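You operate a simulated robot arm through the tools that you are given. There is no shell and no other tool. Be economical: measure what you need, move in short steps, check, and stop when the job is done.

You are at the controls of a simulated robot arm. One attempt, no reset.

TASK
Press the counter key three times.

Only the result counts: the job must be done as asked and must still hold three seconds after the hand-in. Knocking over, shifting, dropping, spilling or breaking anything else fails it.

THE ROBOT
A 6-joint arm with a two-finger parallel gripper on a trunk, on a base that drives. Base frame: it is fixed to the floor where the robot stands at the start and does not move with it; the origin is under the middle of the robot, x ahead of it, y to its left, z up. Readings come in m, degrees, newtons and seconds.
Its first joint turns from -166.0 to 166.0 degrees. Places, roughly: counter key [0.5, 0, 0.9]. Payload 4.1 kg.
The tool frame sits at the grasp point between the pads (the TCP): z along the fingers, y along the line on which they close. The tips reach 0.023 m beyond it. The gripper opens to 0.094 m. The fingers are 0.038 m wide and 0.01 m thick; the gripper's body (0.054 by 0.096 m) begins 0.039 m behind the TCP.
Orientation is that of the tool frame in the base frame, as a unit quaternion [x, y, z, w]. With the fingers straight down and closing along the base's y, the tool's x points along the base's -x, its y along +y and its z along -z.

THE INTERFACE
- The arm moves only by the tool jog_arm. Its argument "rows" is a list of rows, each a list of 7 numbers: the shift along the tool's x, y, z in m, then the turn, a rotation vector about the tool's x, y, z in degrees, then the opening, from 0 (shut) to 1 (fully open). In form: [[tx, ty, tz, ax, ay, az, claw], ...]. A call has 1 to 20 rows; each row shifts and turns the commanded pose from where the row before left it, along the tool's axes as they then stand. A row lasts 0.2 s, in which the tool goes at most 0.05 m and 8.6 degrees; a call with a longer step from one row to the next is refused whole, and so is a gripper value outside its range. A pose out of reach is approached as far as the arm can. The call stops where the force on the tool passes 40 N (or 10 N more than at its start, if that is more) or the arm is blocked; 0.2 s more then pass. Each finger travels about 0.045 m/s and halts on what it meets, pressing with about 33 N; the grip force reading is that of the motor and also rises with nothing between the fingers. The clock runs only during rows and for 0.2 s after the last one: add rows that do not move to give the fingers time. The reply holds the time, the measured pose of the TCP, the force on the tool along the base axes, the opening and the grip force, in the units named above and with some noise.
- Cameras (640 x 400 px; columns grow to the right, rows downward): "scene" is now at [0.0236, 0.136, 1.4969]; the picture's right is [-0.36, -0.93, 0.00], its down [-0.56, 0.22, -0.80] and it looks along [0.75, -0.29, -0.60] (base axes); focal length 276 px, centre (320, 200). "wrist" rides on the gripper at [0.086, 0.016, -0.074] in the tool frame; the picture's right is [-0.18, 0.98, 0.00], its down [-0.58, -0.11, -0.81] and it looks along [-0.79, -0.15, 0.59] (tool axes); focal length 243 px, centre (320, 200). There is no depth. A picture from a camera that has moved, and an enlarged one, comes with that camera's place and axes in the base frame and with its lens.
- get_image(camera): a new picture of that camera. The clock stands still meanwhile.
- raise_lower(by): slides the trunk up (or, below 0, down) by that many m; the arm and the scene camera ride with it, the base frame stays. It gives what a move gives, with no picture.
- base_move(legs): drives the robot by 1 to 6 legs, each [ahead, turn to the left] in m and degrees, along the robot's own axes; the way and the turn of a leg run together, so that a leg with both is an arc; at most 1.5 m and 180 degrees a leg. The arm and the cameras ride along, it lands a little off, and it stops where it bumps. It gives what a move gives.
- pan_tilt(pan, tilt): turns the head with the scene camera to pan (to the left, within 155 degrees either way) and tilt (down, from -29 to 69), counted from straight ahead of the robot. It gives what a move gives.
- enlarge(camera, box): a new picture of the part [left, top, right, bottom] of that camera's present view, enlarged. The clock stands still meanwhile.
- finish_job(): hands the job in; it is judged then, once.

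Work in short steps. Places have to be worked out from the pictures, the camera data and where the tool is seen: move nearer, look again, correct. Check each grasp and each placing, and mend what went wrong. You have 120 turns and 90 pictures in all, those below and enlarged ones among them. Open the gripper and draw the arm clear of the work before you hand the job in, unless the task says otherwise; then end with one line.

The tools are called after ">>>" by a JSON object that holds its "api" and its "payload". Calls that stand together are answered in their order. jog_arm: Moves the arm, as the interface text tells. Its arguments: {"type":"object","properties":{"rows":{"type":"array","items":{"type":"array","items":{"type":"number"}}}},"required":["rows"]} The other tools are called the same way: raise_lower (by) slides the trunk up or down; base_move (legs) drives the base; pan_tilt (pan, tilt) turns the head that bears the scene camera; get_image (camera) takes a picture; enlarge (camera, box) takes an enlarged picture of a part of a camera's view; finish_job () hands the job in.

At the start:

```text
time_s: 0.0
eef_pos: [0.3629, 0.0259, 1.1764]
tool_rot: [0.001, 1.0, 0.0, 0.0]
wrist_force: [0.2, -0.5, -0.4]
opening: 0.0941
grasp_force: 0.1
trunk travel left (down, up): [-0.45, 0.14]
robot x, y, heading: [-0.0041, 0.0013, -0.1]
head pan, tilt: [-21.2, 36.7]
```

scene: 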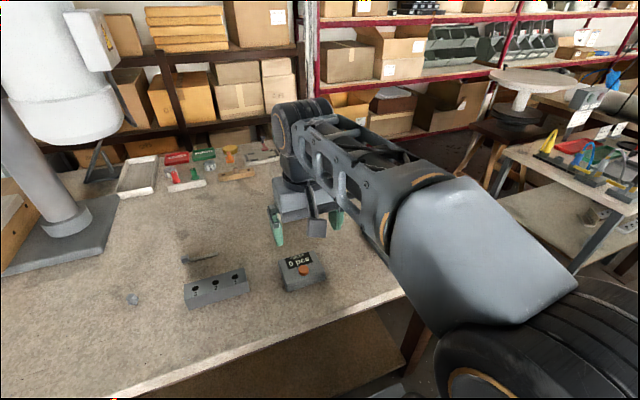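
wrist: 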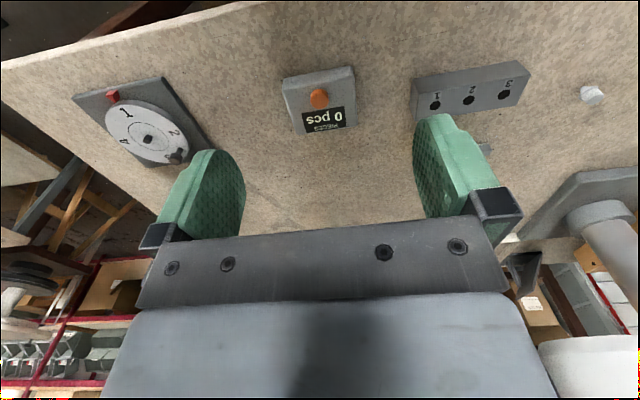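

The orange key triangulates to about (0.446, 0.01) from both views. I'll close the gripper, move above it, and look closely.

>>> {"api": "enlarge", "payload": {"camera": "scene", "box": [260, 230, 350, 300]}}

>>> {"api": "jog_arm", "payload": {"rows": [[-0.02, -0.004, 0.02, 0, 0, 0, 0], [-0.02, -0.004, 0.02, 0, 0, 0, 0], [-0.02, -0.004, 0.02, 0, 0, 0, 0], [-0.02, -0.002, 0.02, 0, 0, 0, 0], [0, 0, 0.02, 0, 0, 0, 0], [0, 0, 0, 0, 0, 0, 0], [0, 0, 0, 0, 0, 0, 0]]}}

>>> {"api": "get_image", "payload": {"camera": "wrist"}}

>>> {"api": "get_image", "payload": {"camera": "scene"}}

```text
5.71 times, centred on (305, 265) of scene
camera zoom: at [0.0236, 0.136, 1.4969], right [-0.36, -0.93, 0.0], down [-0.56, 0.22, -0.8], along [0.75, -0.29, -0.6], focal length 1574 px, centre (406, -171)
```

zoom: 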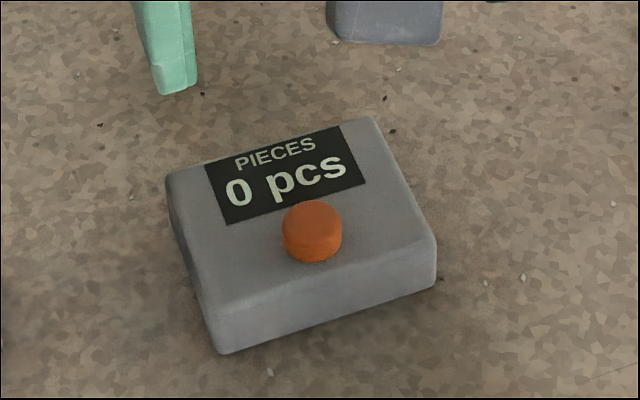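

```text
time_s: 1.6
eef_pos: [0.4448, 0.0139, 1.0776]
tool_rot: [0.001, 1.0, 0.0, -0.001]
wrist_force: [0.4, 0.3, -0.3]
opening: 0.0
grasp_force: 32.7
trunk travel left (down, up): [-0.45, 0.14]
robot x, y, heading: [0.0001, -0.0023, 0.3]
head pan, tilt: [-21.2, 36.7]
```

```text
86 pictures are left
camera wrist: at [0.3569, 0.0282, 1.152], right [0.18, 0.98, 0.0], down [0.58, -0.11, 0.81], along [0.79, -0.15, -0.59], focal length 243 px, centre (320, 200)
```

wrist: 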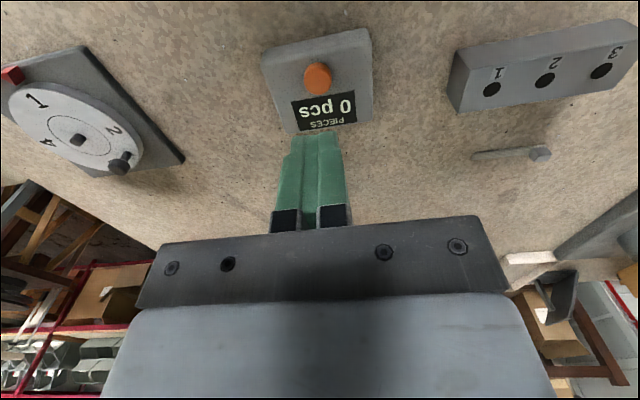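

```text
85 pictures are left
camera scene: at [0.0236, 0.136, 1.4969], right [-0.36, -0.93, 0.0], down [-0.56, 0.22, -0.8], along [0.75, -0.29, -0.6], focal length 276 px, centre (320, 200)
```

scene: 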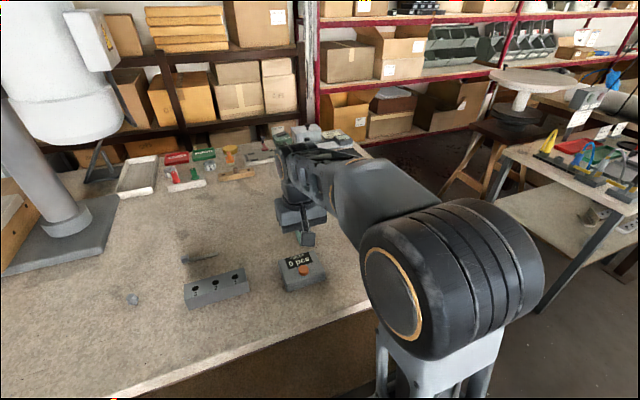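

The two views agree best with the key top near z≈0.95 at (0.455, 0.009). I'll shift over it and descend to roughly 2 cm above.

>>> {"api": "jog_arm", "payload": {"rows": [[-0.01, -0.005, 0.02, 0, 0, 0, 0], [0, 0, 0.02, 0, 0, 0, 0], [0, 0, 0.02, 0, 0, 0, 0], [0, 0, 0.02, 0, 0, 0, 0], [0, 0, 0, 0, 0, 0, 0]]}}

>>> {"api": "get_image", "payload": {"camera": "wrist"}}

>>> {"api": "enlarge", "payload": {"camera": "scene", "box": [260, 230, 350, 300]}}

```text
time_s: 2.8
eef_pos: [0.4525, 0.0107, 0.9957]
tool_rot: [-0.001, 1.0, 0.0, 0.0]
wrist_force: [-0.5, 0.1, -0.1]
opening: 0.0
grasp_force: 33.1
trunk travel left (down, up): [-0.45, 0.14]
robot x, y, heading: [0.0011, -0.0021, -0.0]
head pan, tilt: [-21.2, 36.7]
```

```text
84 pictures are left
camera wrist: at [0.3654, 0.0261, 1.0709], right [0.18, 0.98, 0.0], down [0.58, -0.11, 0.81], along [0.79, -0.15, -0.59], focal length 243 px, centre (320, 200)
```

wrist: 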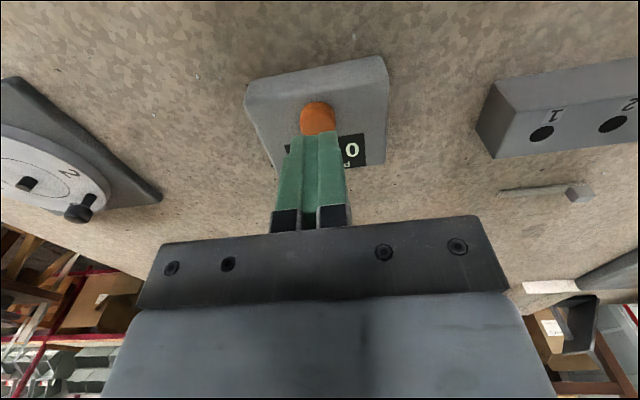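

```text
5.71 times, centred on (305, 265) of scene
camera zoom: at [0.0238, 0.136, 1.4969], right [-0.36, -0.93, 0.0], down [-0.56, 0.22, -0.8], along [0.75, -0.29, -0.6], focal length 1574 px, centre (406, -171)
```

zoom: 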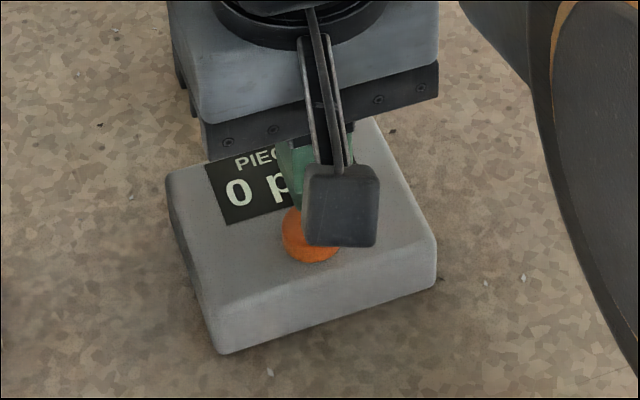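

The tip is lined up within a few millimetres of the key. Next I descend in small steps and watch for contact.

>>> {"api": "jog_arm", "payload": {"rows": [[0.001, -0.001, 0.008, 0, 0, 0, 0], [0, 0, 0.004, 0, 0, 0, 0], [0, 0, 0.003, 0, 0, 0, 0], [0, 0, 0, 0, 0, 0, 0]]}}

>>> {"api": "enlarge", "payload": {"camera": "wrist", "box": [220, 40, 420, 190]}}

```text
time_s: 3.8
eef_pos: [0.4523, 0.0085, 0.9818]
tool_rot: [0.0, 1.0, 0.001, 0.0]
wrist_force: [0.7, -0.7, -0.9]
opening: 0.0
grasp_force: 33.0
trunk travel left (down, up): [-0.45, 0.14]
robot x, y, heading: [0.0008, 0.0025, -0.3]
head pan, tilt: [-21.2, 36.7]
```

```text
2.67 times, centred on (320, 115) of wrist
camera zoom: at [0.3643, 0.0228, 1.056], right [0.18, 0.98, 0.0], down [0.58, -0.11, 0.81], along [0.79, -0.15, -0.59], focal length 647 px, centre (320, 427)
```

zoom: 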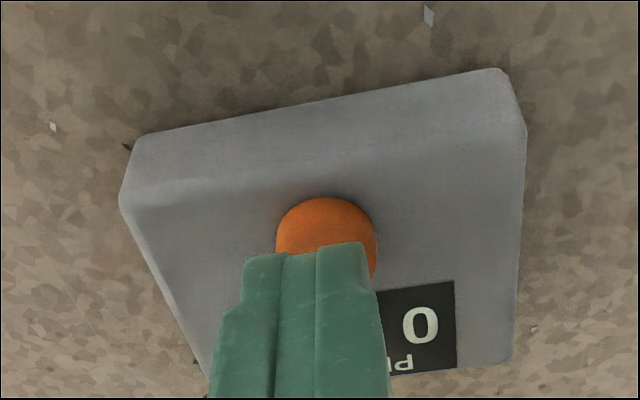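

No contact yet, and the key is slightly to +y of the fingertips. I'll shift 3 mm and go on down in 2 mm steps.

>>> {"api": "jog_arm", "payload": {"rows": [[0.002, 0.003, 0, 0, 0, 0, 0], [0, 0, 0.002, 0, 0, 0, 0], [0, 0, 0.002, 0, 0, 0, 0], [0, 0, 0.002, 0, 0, 0, 0]]}}

>>> {"api": "enlarge", "payload": {"camera": "wrist", "box": [220, 40, 420, 190]}}

```text
time_s: 4.8
eef_pos: [0.4489, 0.0104, 0.9754]
tool_rot: [0.0, 1.0, -0.001, 0.0]
wrist_force: [-0.1, 0.3, -0.3]
opening: 0.0
grasp_force: 32.9
trunk travel left (down, up): [-0.45, 0.14]
robot x, y, heading: [-0.0015, -0.0007, 0.1]
head pan, tilt: [-21.2, 36.7]
```

```text
2.67 times, centred on (320, 115) of wrist
camera zoom: at [0.3624, 0.0253, 1.0503], right [0.18, 0.98, 0.0], down [0.58, -0.11, 0.81], along [0.79, -0.15, -0.59], focal length 647 px, centre (320, 427)
```

zoom: 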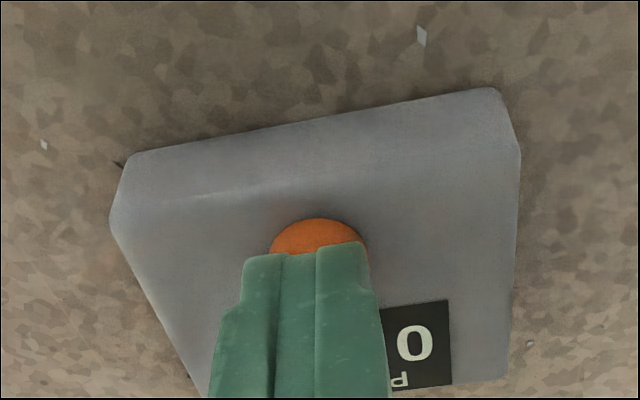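

Still no force, with the tips at z≈0.952. I continue down in 1 mm steps.

>>> {"api": "jog_arm", "payload": {"rows": [[0, 0.001, 0.001, 0, 0, 0, 0], [0, 0, 0.001, 0, 0, 0, 0], [0, 0, 0.001, 0, 0, 0, 0], [0, 0, 0.001, 0, 0, 0, 0]]}}

>>> {"api": "enlarge", "payload": {"camera": "wrist", "box": [220, 40, 420, 190]}}

```text
time_s: 5.8
eef_pos: [0.4498, 0.0126, 0.9716]
tool_rot: [0.0, 1.0, 0.0, -0.001]
wrist_force: [0.1, 0.1, 0.2]
opening: 0.0
grasp_force: 33.2
trunk travel left (down, up): [-0.45, 0.14]
robot x, y, heading: [0.0049, -0.0015, -0.1]
head pan, tilt: [-21.2, 36.7]
```

```text
2.67 times, centred on (320, 115) of wrist
camera zoom: at [0.3634, 0.0269, 1.0468], right [0.18, 0.98, 0.0], down [0.58, -0.11, 0.81], along [0.79, -0.15, -0.59], focal length 647 px, centre (320, 427)
```

zoom: 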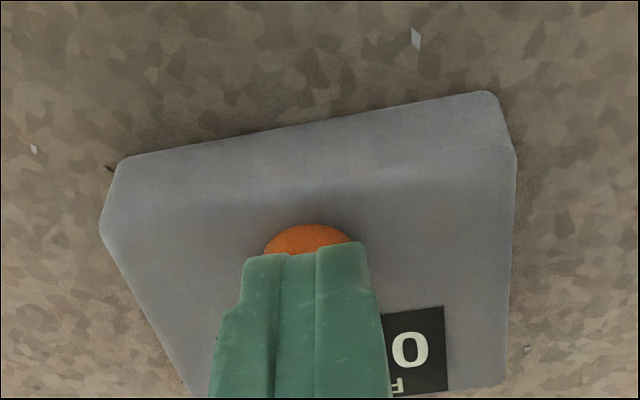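

Centred now, but not touching. Down further in 1 mm steps.

>>> {"api": "jog_arm", "payload": {"rows": [[0, 0, 0.001, 0, 0, 0, 0], [0, 0, 0.001, 0, 0, 0, 0], [0, 0, 0.001, 0, 0, 0, 0]]}}

>>> {"api": "enlarge", "payload": {"camera": "wrist", "box": [220, 40, 420, 190]}}

```text
time_s: 6.6
eef_pos: [0.4506, 0.0114, 0.9687]
tool_rot: [0.0, 1.0, 0.0, 0.0]
wrist_force: [0.0, -0.4, 0.2]
opening: 0.0001
grasp_force: 33.3
trunk travel left (down, up): [-0.45, 0.14]
robot x, y, heading: [-0.0, 0.0056, 0.1]
head pan, tilt: [-21.2, 36.7]
```

```text
2.67 times, centred on (320, 115) of wrist
camera zoom: at [0.3633, 0.0264, 1.0435], right [0.18, 0.98, 0.0], down [0.58, -0.11, 0.81], along [0.79, -0.15, -0.59], focal length 647 px, centre (320, 427)
```

zoom: 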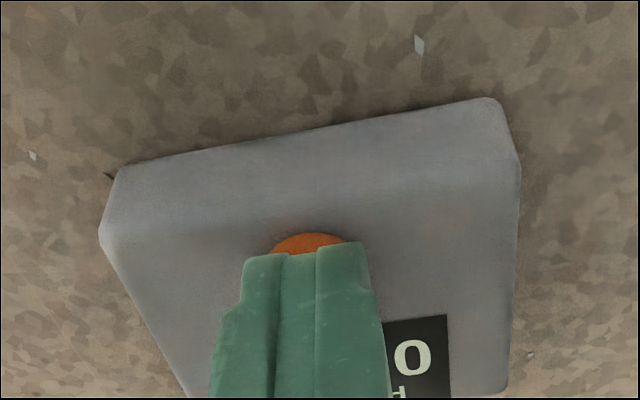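

Still no contact force; continuing down 1 mm at a time.

>>> {"api": "jog_arm", "payload": {"rows": [[0, 0, 0.001, 0, 0, 0, 0], [0, 0, 0.001, 0, 0, 0, 0], [0, 0, 0.001, 0, 0, 0, 0]]}}

>>> {"api": "enlarge", "payload": {"camera": "wrist", "box": [220, 40, 420, 190]}}

>>> {"api": "enlarge", "payload": {"camera": "scene", "box": [260, 230, 350, 300]}}

```text
time_s: 7.4
eef_pos: [0.4513, 0.0111, 0.9664]
tool_rot: [0.0, 1.0, 0.0, 0.001]
wrist_force: [-0.1, -0.3, -0.5]
opening: 0.0
grasp_force: 32.7
trunk travel left (down, up): [-0.45, 0.14]
robot x, y, heading: [-0.0001, 0.0013, -0.1]
head pan, tilt: [-21.2, 36.7]
```

```text
2.67 times, centred on (320, 115) of wrist
camera zoom: at [0.3631, 0.0253, 1.0408], right [0.18, 0.98, 0.0], down [0.58, -0.11, 0.81], along [0.79, -0.15, -0.59], focal length 647 px, centre (320, 427)
```

zoom: 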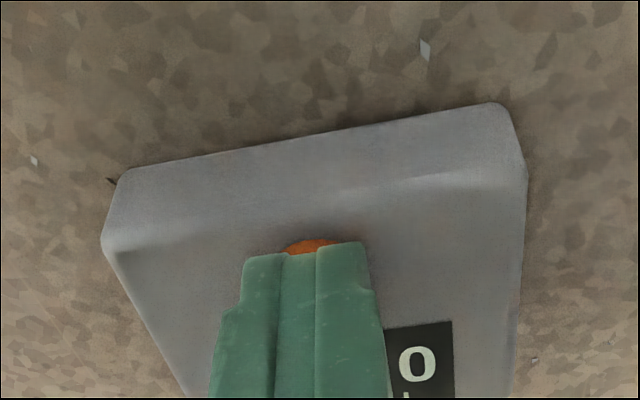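

```text
5.71 times, centred on (305, 265) of scene
camera zoom: at [0.0236, 0.136, 1.4969], right [-0.36, -0.93, 0.0], down [-0.56, 0.22, -0.8], along [0.75, -0.29, -0.6], focal length 1574 px, centre (406, -171)
```

zoom: 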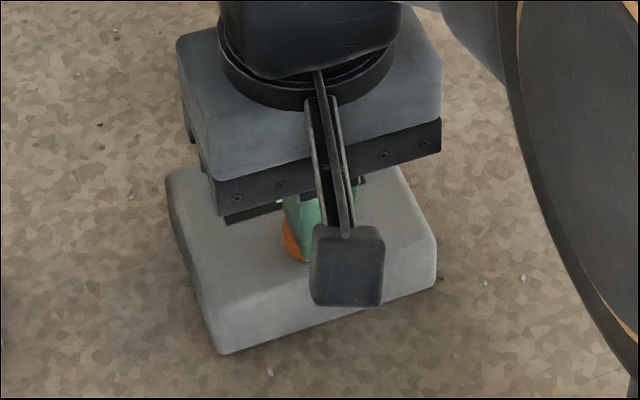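

Still free at tip z≈0.943; the key centre is probably a little further ahead (x≈0.458). I shift forward 6 mm and keep descending.

>>> {"api": "jog_arm", "payload": {"rows": [[-0.006, 0, 0, 0, 0, 0, 0], [0, 0, 0.001, 0, 0, 0, 0], [0, 0, 0.001, 0, 0, 0, 0]]}}

>>> {"api": "enlarge", "payload": {"camera": "wrist", "box": [220, 40, 420, 190]}}

```text
time_s: 8.2
eef_pos: [0.4569, 0.0112, 0.9647]
tool_rot: [0.0, 1.0, 0.0, 0.0]
wrist_force: [-0.4, 0.7, 0.7]
opening: 0.0
grasp_force: 33.2
trunk travel left (down, up): [-0.45, 0.14]
robot x, y, heading: [0.0037, 0.0008, 0.0]
head pan, tilt: [-21.2, 36.7]
```

```text
2.67 times, centred on (320, 115) of wrist
camera zoom: at [0.3693, 0.0264, 1.0388], right [0.18, 0.98, 0.0], down [0.58, -0.11, 0.81], along [0.79, -0.15, -0.59], focal length 647 px, centre (320, 427)
```

zoom: 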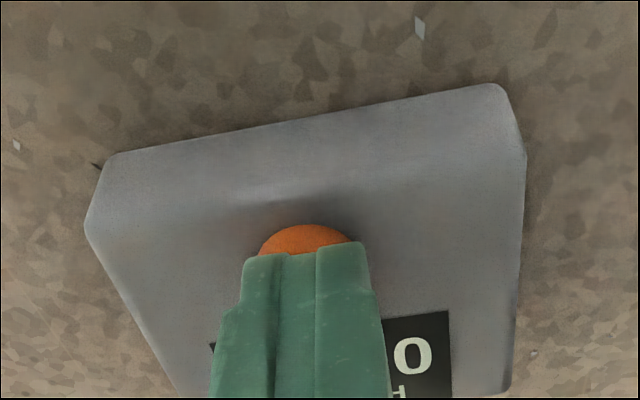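

Tip is at z≈0.941 with no contact yet. Continuing down by 1 mm steps.

>>> {"api": "jog_arm", "payload": {"rows": [[0, 0, 0.001, 0, 0, 0, 0], [0, 0, 0.001, 0, 0, 0, 0], [0, 0, 0.001, 0, 0, 0, 0]]}}

>>> {"api": "enlarge", "payload": {"camera": "wrist", "box": [220, 40, 420, 190]}}

```text
time_s: 9.0
eef_pos: [0.4564, 0.0098, 0.9609]
tool_rot: [0.001, 1.0, 0.0, 0.0]
wrist_force: [-0.2, -0.3, 0.4]
opening: 0.0
grasp_force: 33.2
trunk travel left (down, up): [-0.45, 0.14]
robot x, y, heading: [-0.0012, -0.0019, -0.0]
head pan, tilt: [-21.2, 36.7]
```

```text
2.67 times, centred on (320, 115) of wrist
camera zoom: at [0.3695, 0.0256, 1.0355], right [0.18, 0.98, 0.0], down [0.58, -0.11, 0.81], along [0.79, -0.15, -0.59], focal length 647 px, centre (320, 427)
```

zoom: 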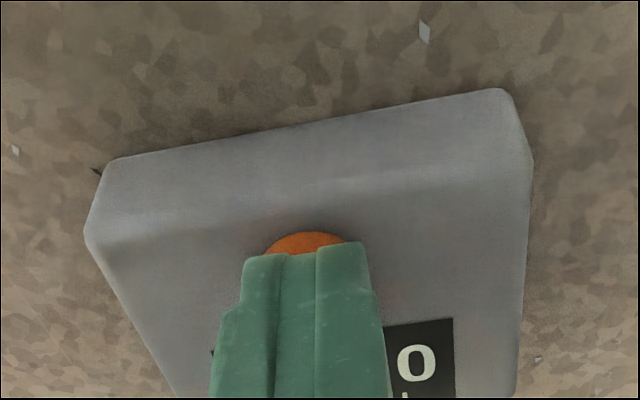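

No force at tip z≈0.938. Continuing.

>>> {"api": "jog_arm", "payload": {"rows": [[0, 0.001, 0.001, 0, 0, 0, 0], [0, 0, 0.001, 0, 0, 0, 0], [0, 0, 0.001, 0, 0, 0, 0]]}}

>>> {"api": "enlarge", "payload": {"camera": "wrist", "box": [220, 40, 420, 190]}}

```text
time_s: 9.8
eef_pos: [0.4548, 0.0113, 0.9569]
tool_rot: [0.0, 1.0, 0.0, 0.0]
wrist_force: [0.0, -0.2, 0.0]
opening: 0.0001
grasp_force: 32.6
trunk travel left (down, up): [-0.45, 0.14]
robot x, y, heading: [-0.0009, 0.0004, -0.0]
head pan, tilt: [-21.2, 36.7]
```

```text
2.67 times, centred on (320, 115) of wrist
camera zoom: at [0.3686, 0.0266, 1.0325], right [0.18, 0.98, 0.0], down [0.58, -0.11, 0.81], along [0.79, -0.15, -0.59], focal length 647 px, centre (320, 427)
```

zoom: 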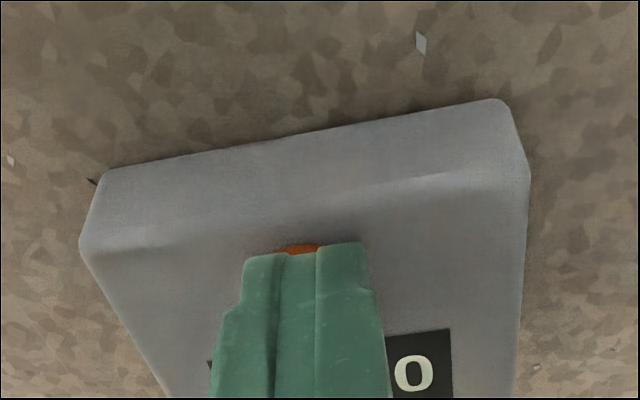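

Tip z≈0.934 and still free. Continuing.

>>> {"api": "jog_arm", "payload": {"rows": [[-0.003, 0, 0.001, 0, 0, 0, 0], [0, 0, 0.001, 0, 0, 0, 0], [0, 0, 0.001, 0, 0, 0, 0]]}}

>>> {"api": "enlarge", "payload": {"camera": "wrist", "box": [220, 40, 420, 190]}}

>>> {"api": "enlarge", "payload": {"camera": "scene", "box": [260, 230, 350, 300]}}

```text
time_s: 10.6
eef_pos: [0.4585, 0.0124, 0.9547]
tool_rot: [0.0, 1.0, 0.0, 0.0]
wrist_force: [0.5, 0.2, -0.3]
opening: 0.0
grasp_force: 33.5
trunk travel left (down, up): [-0.45, 0.14]
robot x, y, heading: [0.0037, 0.0041, 0.0]
head pan, tilt: [-21.2, 36.7]
```

```text
2.67 times, centred on (320, 115) of wrist
camera zoom: at [0.3717, 0.0266, 1.0296], right [0.18, 0.98, 0.0], down [0.58, -0.11, 0.81], along [0.79, -0.15, -0.59], focal length 647 px, centre (320, 427)
```

zoom: 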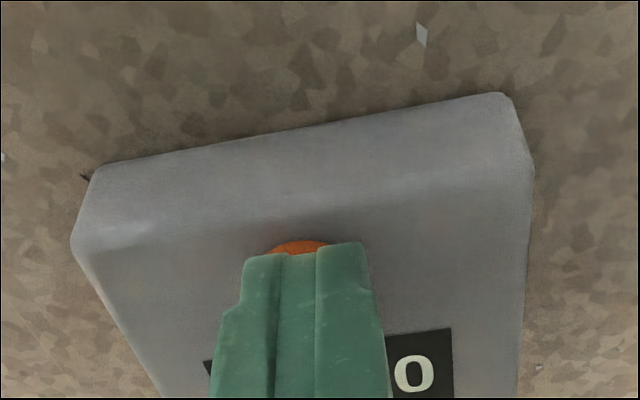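

```text
5.71 times, centred on (305, 265) of scene
camera zoom: at [0.0236, 0.136, 1.4969], right [-0.36, -0.93, 0.0], down [-0.56, 0.22, -0.8], along [0.75, -0.29, -0.6], focal length 1574 px, centre (406, -171)
```

zoom: 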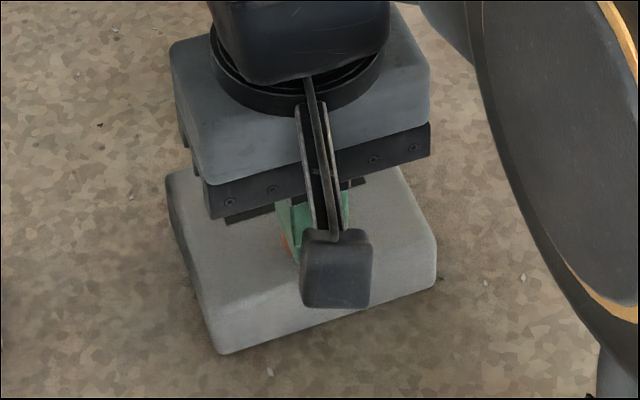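

Aligned, still free; tip z≈0.932. Continuing down.

>>> {"api": "jog_arm", "payload": {"rows": [[0, 0, 0.001, 0, 0, 0, 0], [0, 0, 0.001, 0, 0, 0, 0]]}}

>>> {"api": "enlarge", "payload": {"camera": "wrist", "box": [220, 40, 420, 190]}}

```text
time_s: 11.2
eef_pos: [0.4583, 0.0114, 0.9531]
tool_rot: [-0.001, 1.0, 0.001, 0.0]
wrist_force: [0.7, 0.6, 0.2]
opening: 0.0
grasp_force: 33.1
trunk travel left (down, up): [-0.45, 0.14]
robot x, y, heading: [-0.0014, 0.0024, 0.1]
head pan, tilt: [-21.2, 36.7]
```

```text
2.67 times, centred on (320, 115) of wrist
camera zoom: at [0.3713, 0.0264, 1.0272], right [0.18, 0.98, 0.0], down [0.58, -0.11, 0.81], along [0.79, -0.15, -0.59], focal length 647 px, centre (320, 427)
```

zoom: 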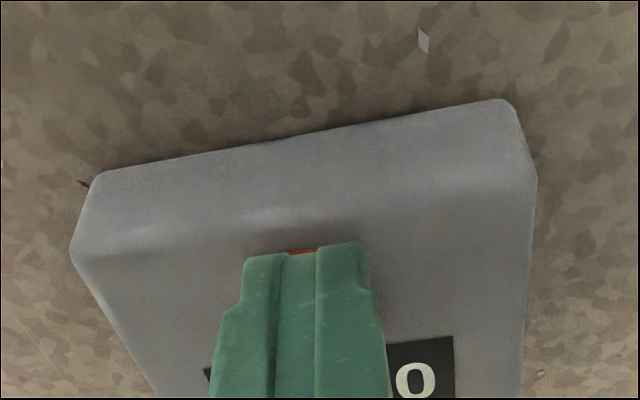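

Still zero force. Continuing 1 mm at a time.

>>> {"api": "jog_arm", "payload": {"rows": [[0, 0, 0.001, 0, 0, 0, 0], [0, 0, 0.001, 0, 0, 0, 0]]}}

>>> {"api": "enlarge", "payload": {"camera": "wrist", "box": [220, 40, 420, 190]}}

```text
time_s: 11.8
eef_pos: [0.459, 0.012, 0.9497]
tool_rot: [0.0, 1.0, 0.0, -0.001]
wrist_force: [0.2, -0.3, -0.7]
opening: 0.0
grasp_force: 33.2
trunk travel left (down, up): [-0.45, 0.14]
robot x, y, heading: [-0.0019, 0.0001, -0.1]
head pan, tilt: [-21.2, 36.7]
```

```text
2.67 times, centred on (320, 115) of wrist
camera zoom: at [0.3718, 0.027, 1.0258], right [0.18, 0.98, 0.0], down [0.58, -0.11, 0.81], along [0.79, -0.15, -0.59], focal length 647 px, centre (320, 427)
```

zoom: 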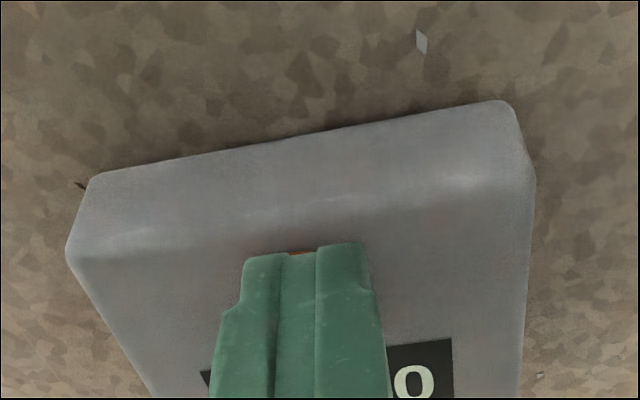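

Continuing down; the fingertips look tapered and centred over the key.

>>> {"api": "jog_arm", "payload": {"rows": [[0, 0, 0.001, 0, 0, 0, 0], [0, 0, 0.001, 0, 0, 0, 0]]}}

>>> {"api": "enlarge", "payload": {"camera": "wrist", "box": [220, 40, 420, 190]}}

>>> {"api": "enlarge", "payload": {"camera": "scene", "box": [260, 230, 350, 300]}}

```text
time_s: 12.4
eef_pos: [0.4587, 0.0117, 0.9484]
tool_rot: [0.0, 1.0, 0.0, 0.0]
wrist_force: [-0.2, 0.4, 0.6]
opening: 0.0
grasp_force: 33.2
trunk travel left (down, up): [-0.45, 0.14]
robot x, y, heading: [0.0023, -0.0006, -0.3]
head pan, tilt: [-21.2, 36.7]
```

```text
2.67 times, centred on (320, 115) of wrist
camera zoom: at [0.3718, 0.0275, 1.0237], right [0.18, 0.98, 0.0], down [0.58, -0.11, 0.81], along [0.79, -0.15, -0.59], focal length 647 px, centre (320, 427)
```

zoom: 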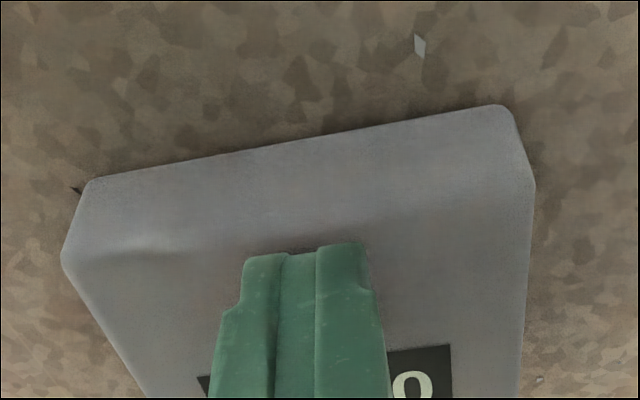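

```text
5.71 times, centred on (305, 265) of scene
camera zoom: at [0.0236, 0.136, 1.4969], right [-0.36, -0.93, 0.0], down [-0.56, 0.22, -0.8], along [0.75, -0.29, -0.6], focal length 1574 px, centre (406, -171)
```

zoom: 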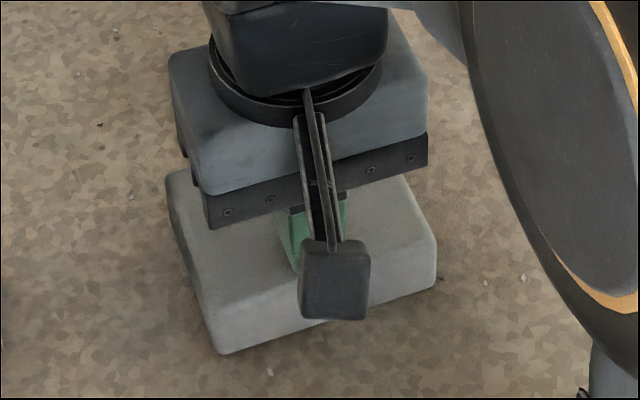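

Still no force at tip z≈0.925. Continue down, small steps.

>>> {"api": "jog_arm", "payload": {"rows": [[0, 0, 0.001, 0, 0, 0, 0], [0, 0, 0.001, 0, 0, 0, 0], [0, 0, 0, 0, 0, 0, 0]]}}

>>> {"api": "get_image", "payload": {"camera": "wrist"}}

```text
time_s: 13.2
eef_pos: [0.4581, 0.0111, 0.9473]
tool_rot: [0.0, 1.0, 0.0, 0.0]
wrist_force: [0.3, 0.2, 0.0]
opening: 0.0001
grasp_force: 32.8
trunk travel left (down, up): [-0.45, 0.14]
robot x, y, heading: [0.0019, 0.0019, 0.2]
head pan, tilt: [-21.2, 36.7]
```

```text
67 pictures are left
camera wrist: at [0.371, 0.0268, 1.0219], right [0.18, 0.98, 0.0], down [0.58, -0.11, 0.81], along [0.79, -0.15, -0.59], focal length 243 px, centre (320, 200)
```

wrist: 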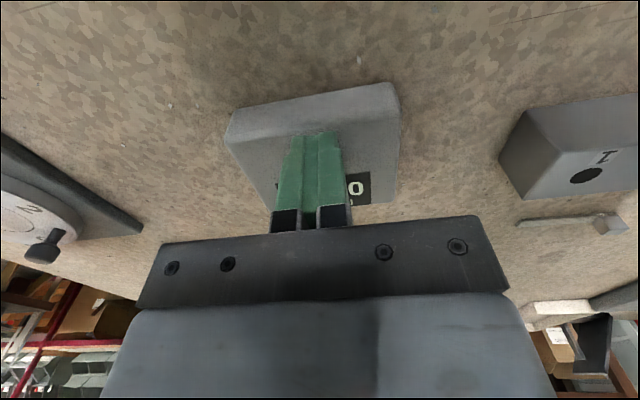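

Nothing touched yet; three more millimetres.

>>> {"api": "jog_arm", "payload": {"rows": [[0, 0, 0.001, 0, 0, 0, 0], [0, 0, 0.001, 0, 0, 0, 0], [0, 0, 0.001, 0, 0, 0, 0]]}}

>>> {"api": "enlarge", "payload": {"camera": "wrist", "box": [220, 70, 420, 220]}}

```text
time_s: 14.0
eef_pos: [0.459, 0.0118, 0.9436]
tool_rot: [0.0, 1.0, -0.001, 0.0]
wrist_force: [0.4, 0.3, 0.0]
opening: 0.0
grasp_force: 33.1
trunk travel left (down, up): [-0.45, 0.14]
robot x, y, heading: [-0.0003, -0.0015, -0.1]
head pan, tilt: [-21.2, 36.7]
```

```text
2.67 times, centred on (320, 145) of wrist
camera zoom: at [0.3722, 0.0269, 1.0184], right [0.18, 0.98, 0.0], down [0.58, -0.11, 0.81], along [0.79, -0.15, -0.59], focal length 647 px, centre (320, 347)
```

zoom: 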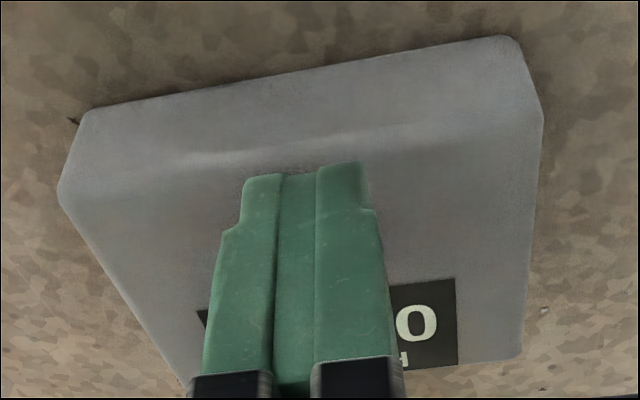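

Geometry says the finger still covers the key. Continue down until contact.

>>> {"api": "jog_arm", "payload": {"rows": [[0, 0, 0.001, 0, 0, 0, 0], [0, 0, 0.001, 0, 0, 0, 0], [0, 0, 0.001, 0, 0, 0, 0]]}}

>>> {"api": "enlarge", "payload": {"camera": "wrist", "box": [220, 70, 420, 220]}}

>>> {"api": "enlarge", "payload": {"camera": "scene", "box": [260, 230, 350, 300]}}

```text
time_s: 14.8
eef_pos: [0.4589, 0.0133, 0.9404]
tool_rot: [-0.001, 1.0, 0.0, 0.0]
wrist_force: [0.4, -0.3, -0.5]
opening: 0.0001
grasp_force: 33.1
trunk travel left (down, up): [-0.45, 0.14]
robot x, y, heading: [-0.0015, -0.0014, -0.0]
head pan, tilt: [-21.2, 36.7]
```

```text
2.67 times, centred on (320, 145) of wrist
camera zoom: at [0.3716, 0.028, 1.0155], right [0.18, 0.98, 0.0], down [0.58, -0.11, 0.81], along [0.79, -0.15, -0.59], focal length 647 px, centre (320, 347)
```

zoom: 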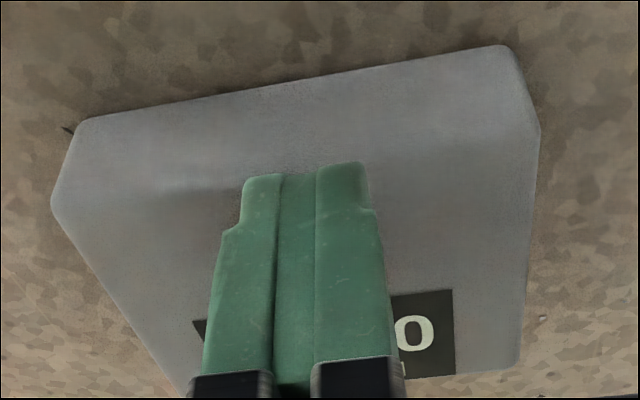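

```text
5.71 times, centred on (305, 265) of scene
camera zoom: at [0.0236, 0.136, 1.4969], right [-0.36, -0.93, 0.0], down [-0.56, 0.22, -0.8], along [0.75, -0.29, -0.6], focal length 1574 px, centre (406, -171)
```

zoom: 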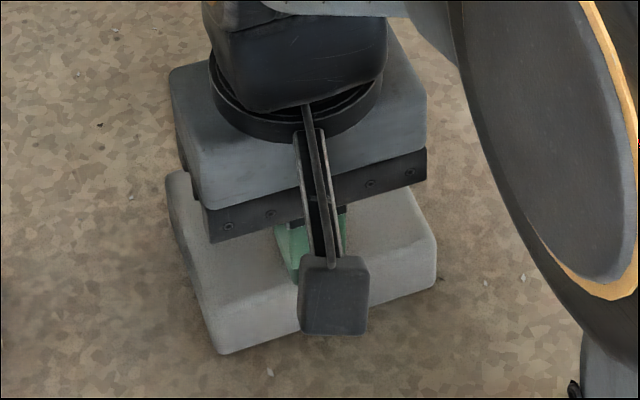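

The tip looks level with the box's near ridge, yet there is no force. So the box is lower than I assumed, and the key is further ahead, at about (0.475, 0.006). I'll raise 22 mm, shift forward, and look again.

>>> {"api": "jog_arm", "payload": {"rows": [[0, 0, -0.011, 0, 0, 0, 0], [0, 0, -0.011, 0, 0, 0, 0], [-0.008, -0.003, 0, 0, 0, 0, 0], [-0.008, -0.002, 0, 0, 0, 0, 0], [0, 0, 0, 0, 0, 0, 0]]}}

>>> {"api": "enlarge", "payload": {"camera": "wrist", "box": [220, 40, 420, 190]}}

>>> {"api": "enlarge", "payload": {"camera": "scene", "box": [260, 230, 350, 300]}}

```text
time_s: 16.0
eef_pos: [0.4764, 0.0075, 0.961]
tool_rot: [0.0, 1.0, 0.0, 0.0]
wrist_force: [-0.1, -0.4, 0.5]
opening: 0.0
grasp_force: 33.6
trunk travel left (down, up): [-0.45, 0.14]
robot x, y, heading: [-0.0048, -0.0033, -0.0]
head pan, tilt: [-21.2, 36.7]
```

```text
2.67 times, centred on (320, 115) of wrist
camera zoom: at [0.3895, 0.0224, 1.0372], right [0.18, 0.98, 0.0], down [0.58, -0.11, 0.81], along [0.79, -0.15, -0.59], focal length 647 px, centre (320, 427)
```

zoom: 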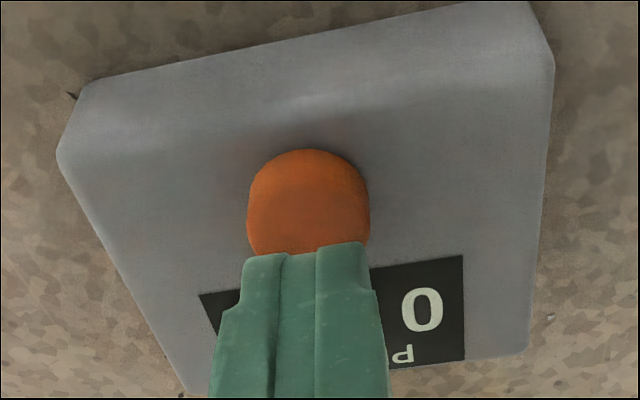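

```text
5.71 times, centred on (305, 265) of scene
camera zoom: at [0.0237, 0.136, 1.4969], right [-0.36, -0.93, 0.0], down [-0.56, 0.22, -0.8], along [0.75, -0.29, -0.6], focal length 1574 px, centre (406, -171)
```

zoom: 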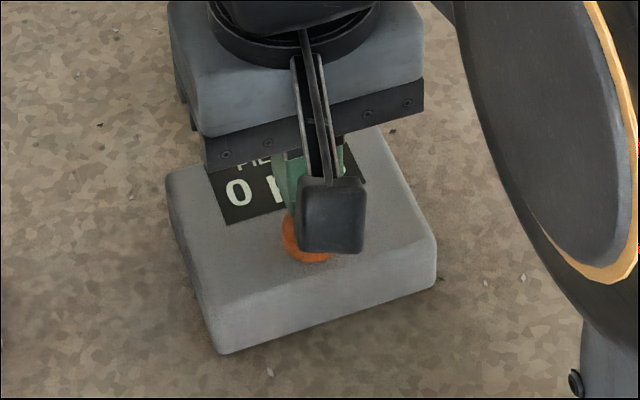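

Combining wrist views from different heights puts the key top near z≈0.89 at about (0.49, 0.001), lower and further than I thought. I'll move above that, descend partway, and recheck.

>>> {"api": "jog_arm", "payload": {"rows": [[-0.013, -0.006, 0, 0, 0, 0, 0], [0, 0, 0.008, 0, 0, 0, 0], [0, 0, 0.008, 0, 0, 0, 0], [0, 0, 0, 0, 0, 0, 0]]}}

>>> {"api": "enlarge", "payload": {"camera": "wrist", "box": [220, 40, 420, 190]}}

>>> {"api": "enlarge", "payload": {"camera": "scene", "box": [260, 230, 350, 300]}}

```text
time_s: 17.0
eef_pos: [0.4892, 0.0018, 0.947]
tool_rot: [0.0, 1.0, 0.0, -0.001]
wrist_force: [-0.3, -0.1, 0.6]
opening: 0.0
grasp_force: 32.6
trunk travel left (down, up): [-0.45, 0.14]
robot x, y, heading: [0.0011, -0.001, 0.0]
head pan, tilt: [-21.2, 36.7]
```

```text
2.67 times, centred on (320, 115) of wrist
camera zoom: at [0.4008, 0.0173, 1.0207], right [0.18, 0.98, 0.0], down [0.58, -0.11, 0.81], along [0.79, -0.15, -0.59], focal length 647 px, centre (320, 427)
```

zoom: 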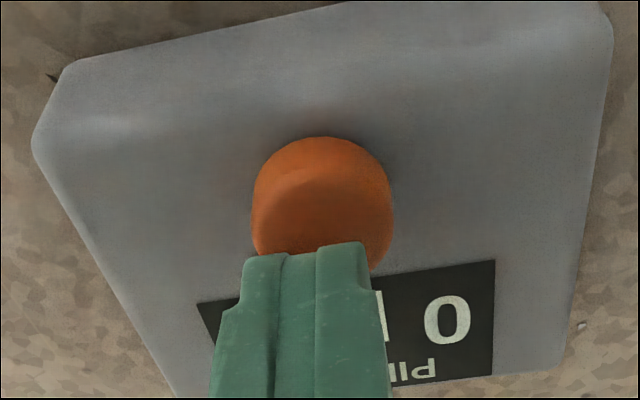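

```text
5.71 times, centred on (305, 265) of scene
camera zoom: at [0.0237, 0.136, 1.4969], right [-0.36, -0.93, 0.0], down [-0.56, 0.22, -0.8], along [0.75, -0.29, -0.6], focal length 1574 px, centre (406, -171)
```

zoom: 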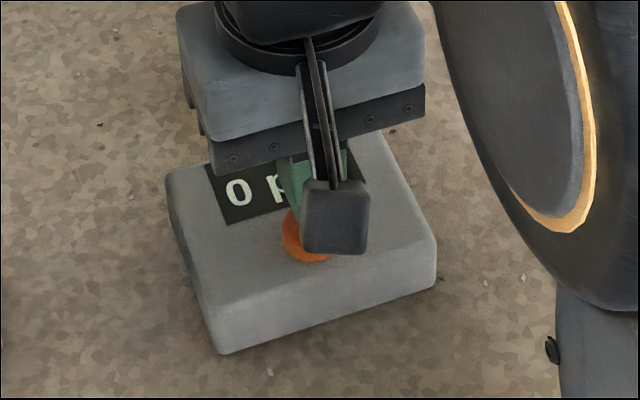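

The key is now laterally aligned. I back off 4 mm in x as a compromise over the remaining height uncertainty and descend in 2 mm steps, watching force.

>>> {"api": "jog_arm", "payload": {"rows": [[0.004, 0, 0.002, 0, 0, 0, 0], [0, 0, 0.002, 0, 0, 0, 0], [0, 0, 0.002, 0, 0, 0, 0], [0, 0, 0.002, 0, 0, 0, 0]]}}

>>> {"api": "enlarge", "payload": {"camera": "wrist", "box": [220, 40, 420, 190]}}

>>> {"api": "enlarge", "payload": {"camera": "scene", "box": [260, 230, 350, 300]}}

```text
time_s: 18.0
eef_pos: [0.484, 0.0017, 0.9383]
tool_rot: [0.0, 1.0, 0.0, -0.001]
wrist_force: [0.0, 1.4, 1.6]
opening: 0.0
grasp_force: 32.9
trunk travel left (down, up): [-0.45, 0.14]
robot x, y, heading: [0.0024, 0.0012, 0.2]
head pan, tilt: [-21.2, 36.7]
```

```text
2.67 times, centred on (320, 115) of wrist
camera zoom: at [0.3964, 0.0159, 1.0123], right [0.18, 0.98, 0.0], down [0.58, -0.11, 0.81], along [0.79, -0.15, -0.59], focal length 647 px, centre (320, 427)
```

zoom: 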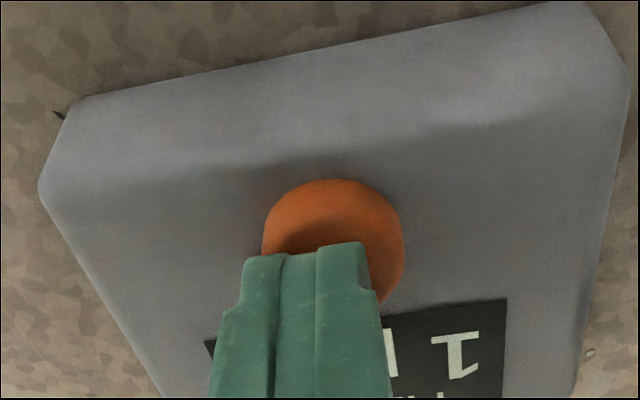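

```text
5.71 times, centred on (305, 265) of scene
camera zoom: at [0.0235, 0.1362, 1.4969], right [-0.36, -0.93, 0.0], down [-0.56, 0.22, -0.8], along [0.75, -0.29, -0.6], focal length 1574 px, centre (406, -171)
```

zoom: 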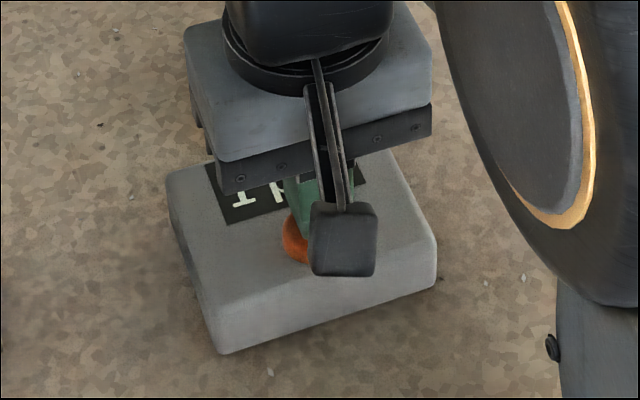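

The display reads 1, so the light press registered. I raise 8 mm to release and check the count.

>>> {"api": "jog_arm", "payload": {"rows": [[0, 0, -0.004, 0, 0, 0, 0], [0, 0, -0.004, 0, 0, 0, 0], [0, 0, 0, 0, 0, 0, 0], [0, 0, 0, 0, 0, 0, 0]]}}

>>> {"api": "enlarge", "payload": {"camera": "wrist", "box": [220, 40, 420, 190]}}

```text
time_s: 19.0
eef_pos: [0.4833, 0.001, 0.9474]
tool_rot: [0.001, 1.0, 0.0, 0.0]
wrist_force: [-1.2, -0.5, 0.1]
opening: 0.0001
grasp_force: 33.9
trunk travel left (down, up): [-0.45, 0.14]
robot x, y, heading: [-0.0014, 0.001, -0.2]
head pan, tilt: [-21.2, 36.7]
```

```text
2.67 times, centred on (320, 115) of wrist
camera zoom: at [0.3963, 0.0158, 1.0216], right [0.18, 0.98, 0.0], down [0.58, -0.11, 0.81], along [0.79, -0.15, -0.59], focal length 647 px, centre (320, 427)
```

zoom: 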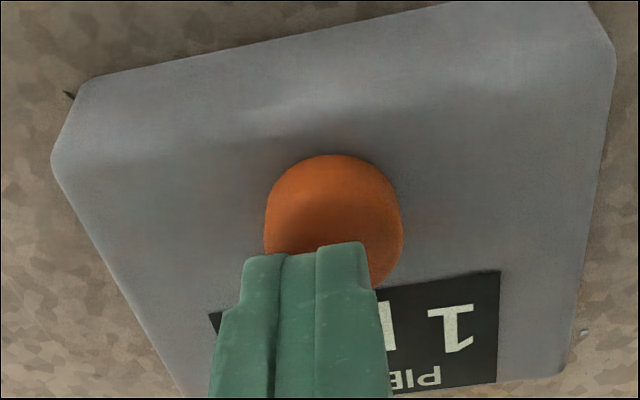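

Released, and the count holds at 1. Second press to the same depth; I'll check the count before lifting.

>>> {"api": "jog_arm", "payload": {"rows": [[0, 0.001, 0.002, 0, 0, 0, 0], [0, 0, 0.002, 0, 0, 0, 0], [0, 0, 0.002, 0, 0, 0, 0], [0, 0, 0.002, 0, 0, 0, 0]]}}

>>> {"api": "enlarge", "payload": {"camera": "wrist", "box": [220, 40, 420, 190]}}

```text
time_s: 20.0
eef_pos: [0.4837, 0.0011, 0.9403]
tool_rot: [0.0, 1.0, 0.0, 0.0]
wrist_force: [0.4, 0.0, 0.7]
opening: 0.0
grasp_force: 33.4
trunk travel left (down, up): [-0.45, 0.14]
robot x, y, heading: [-0.0004, -0.0019, 0.0]
head pan, tilt: [-21.2, 36.7]
```

```text
2.67 times, centred on (320, 115) of wrist
camera zoom: at [0.397, 0.0167, 1.0142], right [0.18, 0.98, 0.0], down [0.58, -0.11, 0.81], along [0.79, -0.15, -0.59], focal length 647 px, centre (320, 427)
```

zoom: 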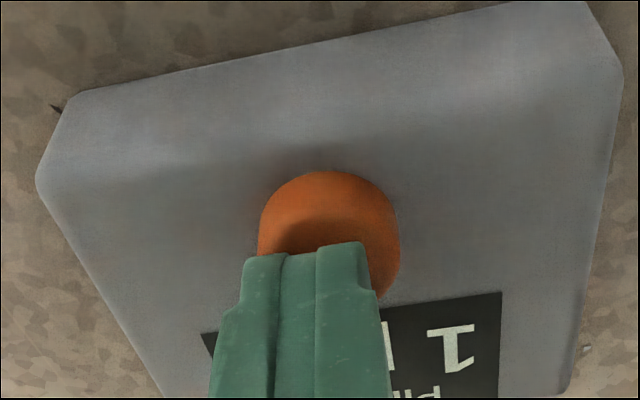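

Still 1; this press stopped about 2 mm higher than the first. Going on in 1 mm steps.

>>> {"api": "jog_arm", "payload": {"rows": [[0, 0, 0.001, 0, 0, 0, 0], [0, 0, 0.001, 0, 0, 0, 0]]}}

>>> {"api": "enlarge", "payload": {"camera": "wrist", "box": [220, 40, 420, 190]}}

```text
time_s: 20.6
eef_pos: [0.4854, 0.0017, 0.9362]
tool_rot: [0.0, 1.0, 0.0, 0.0]
wrist_force: [-1.2, 1.1, 1.5]
opening: 0.0001
grasp_force: 32.9
trunk travel left (down, up): [-0.45, 0.14]
robot x, y, heading: [0.005, -0.0016, -0.0]
head pan, tilt: [-21.2, 36.7]
```

```text
2.67 times, centred on (320, 115) of wrist
camera zoom: at [0.3974, 0.017, 1.0116], right [0.18, 0.98, 0.0], down [0.58, -0.11, 0.81], along [0.79, -0.15, -0.59], focal length 647 px, centre (320, 427)
```

zoom: 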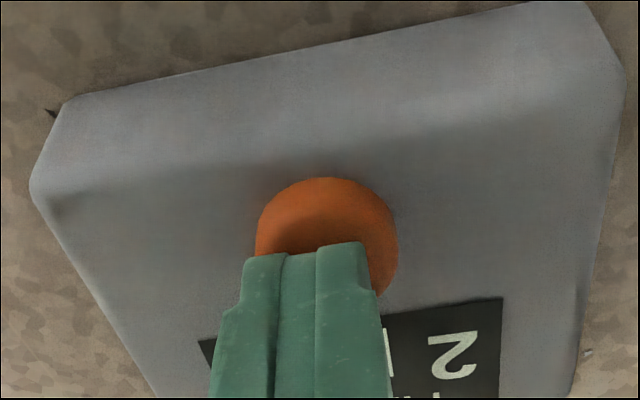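

The count is 2. Lifting 9 mm to release.

>>> {"api": "jog_arm", "payload": {"rows": [[0, 0, -0.005, 0, 0, 0, 0], [0, 0, -0.004, 0, 0, 0, 0], [0, 0, 0, 0, 0, 0, 0], [0, 0, 0, 0, 0, 0, 0]]}}

>>> {"api": "enlarge", "payload": {"camera": "wrist", "box": [220, 40, 420, 190]}}

```text
time_s: 21.6
eef_pos: [0.4846, 0.0013, 0.9455]
tool_rot: [0.0, 1.0, 0.0, 0.001]
wrist_force: [0.6, -0.2, 0.1]
opening: 0.0
grasp_force: 33.2
trunk travel left (down, up): [-0.45, 0.14]
robot x, y, heading: [0.0003, 0.0016, 0.2]
head pan, tilt: [-21.2, 36.7]
```

```text
2.67 times, centred on (320, 115) of wrist
camera zoom: at [0.3976, 0.0161, 1.0213], right [0.18, 0.98, 0.0], down [0.58, -0.11, 0.81], along [0.79, -0.15, -0.59], focal length 647 px, centre (320, 427)
```

zoom: 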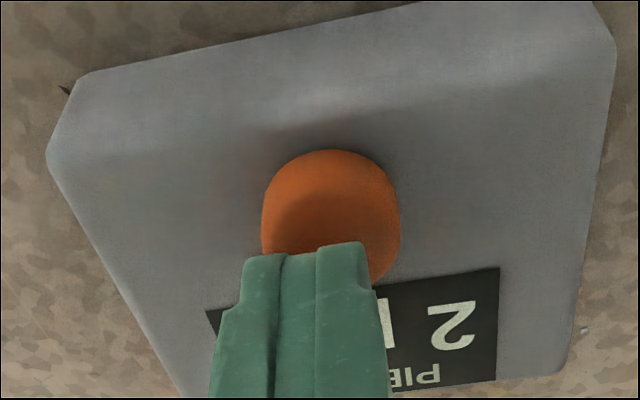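

Released at count 2. Third press with the same 9 mm travel.

>>> {"api": "jog_arm", "payload": {"rows": [[0, 0, 0.002, 0, 0, 0, 0], [0, 0, 0.002, 0, 0, 0, 0], [0, 0, 0.002, 0, 0, 0, 0], [0, 0, 0.002, 0, 0, 0, 0], [0, 0, 0.001, 0, 0, 0, 0]]}}

>>> {"api": "enlarge", "payload": {"camera": "wrist", "box": [220, 40, 420, 190]}}

```text
time_s: 22.8
eef_pos: [0.4837, 0.0012, 0.9386]
tool_rot: [0.001, 1.0, 0.0, -0.001]
wrist_force: [-1.6, -1.1, 1.9]
opening: 0.0
grasp_force: 33.1
trunk travel left (down, up): [-0.45, 0.14]
robot x, y, heading: [0.0003, 0.0014, -0.0]
head pan, tilt: [-21.2, 36.7]
```

```text
2.67 times, centred on (320, 115) of wrist
camera zoom: at [0.3968, 0.0169, 1.0117], right [0.18, 0.98, 0.0], down [0.58, -0.11, 0.81], along [0.79, -0.15, -0.59], focal length 647 px, centre (320, 427)
```

zoom: 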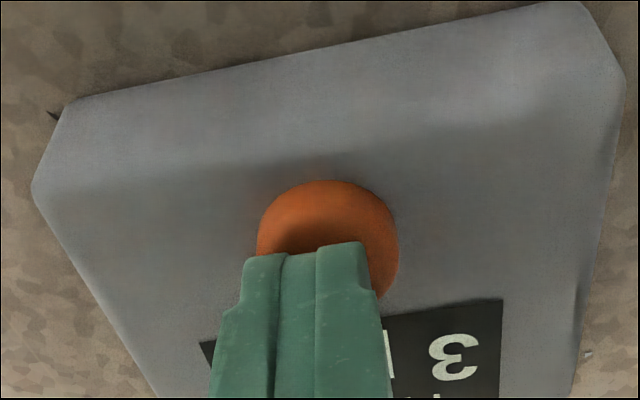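

The count is 3. I retract straight up well clear, then open the gripper.

>>> {"api": "jog_arm", "payload": {"rows": [[0, 0, -0.01, 0, 0, 0, 0], [0, 0, -0.03, 0, 0, 0, 0], [0, 0, -0.04, 0, 0, 0, 0], [0, 0, -0.04, 0, 0, 0, 0], [0, 0, -0.04, 0, 0, 0, 0], [0, 0, -0.03, 0, 0, 0, 0.5], [0, 0, 0, 0, 0, 0, 1], [0, 0, 0, 0, 0, 0, 1], [0, 0, 0, 0, 0, 0, 1], [0, 0, 0, 0, 0, 0, 1], [0, 0, 0, 0, 0, 0, 1]]}}

>>> {"api": "enlarge", "payload": {"camera": "scene", "box": [260, 230, 350, 300]}}

>>> {"api": "get_image", "payload": {"camera": "wrist"}}

```text
time_s: 25.2
eef_pos: [0.4872, 0.001, 1.1241]
tool_rot: [0.0, 1.0, 0.001, 0.001]
wrist_force: [-0.6, 0.3, -0.3]
opening: 0.0941
grasp_force: 0.2
trunk travel left (down, up): [-0.45, 0.14]
robot x, y, heading: [0.0031, 0.0002, 0.2]
head pan, tilt: [-21.2, 36.7]
```

```text
5.71 times, centred on (305, 265) of scene
camera zoom: at [0.0236, 0.136, 1.4969], right [-0.36, -0.93, 0.0], down [-0.56, 0.22, -0.8], along [0.75, -0.29, -0.6], focal length 1574 px, centre (406, -171)
```

zoom: 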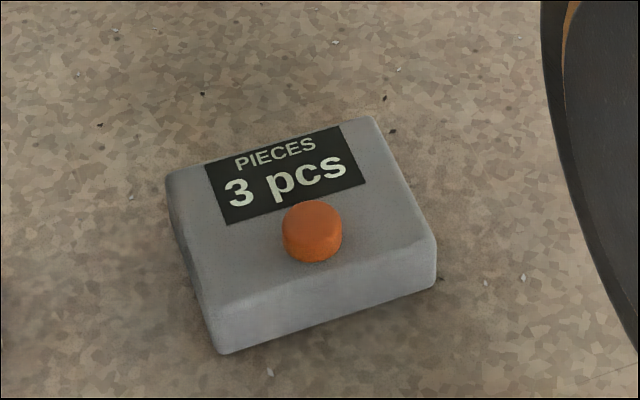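

```text
51 pictures are left
camera wrist: at [0.3998, 0.0161, 1.1993], right [0.18, 0.98, 0.0], down [0.58, -0.11, 0.81], along [0.79, -0.15, -0.59], focal length 243 px, centre (320, 200)
```

wrist: 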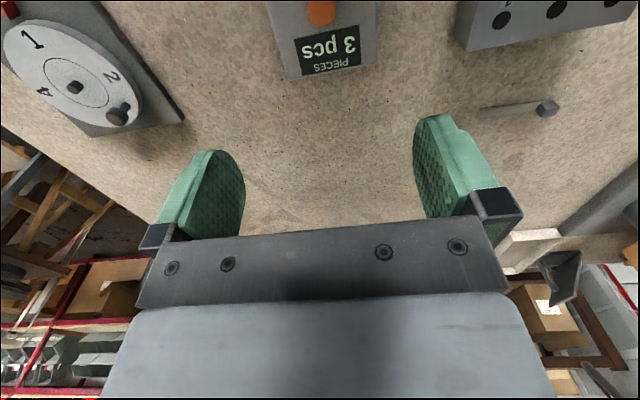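

The display reads "3 pcs", the box has not moved, the gripper is open and the arm is clear. Handing in.

>>> {"api": "finish_job", "payload": {}}

```text
The job is handed in.
```

I pressed the counter key three times: the display reads "3 pcs", the counter box did not move, and the job is handed in with the gripper open and the arm clear.
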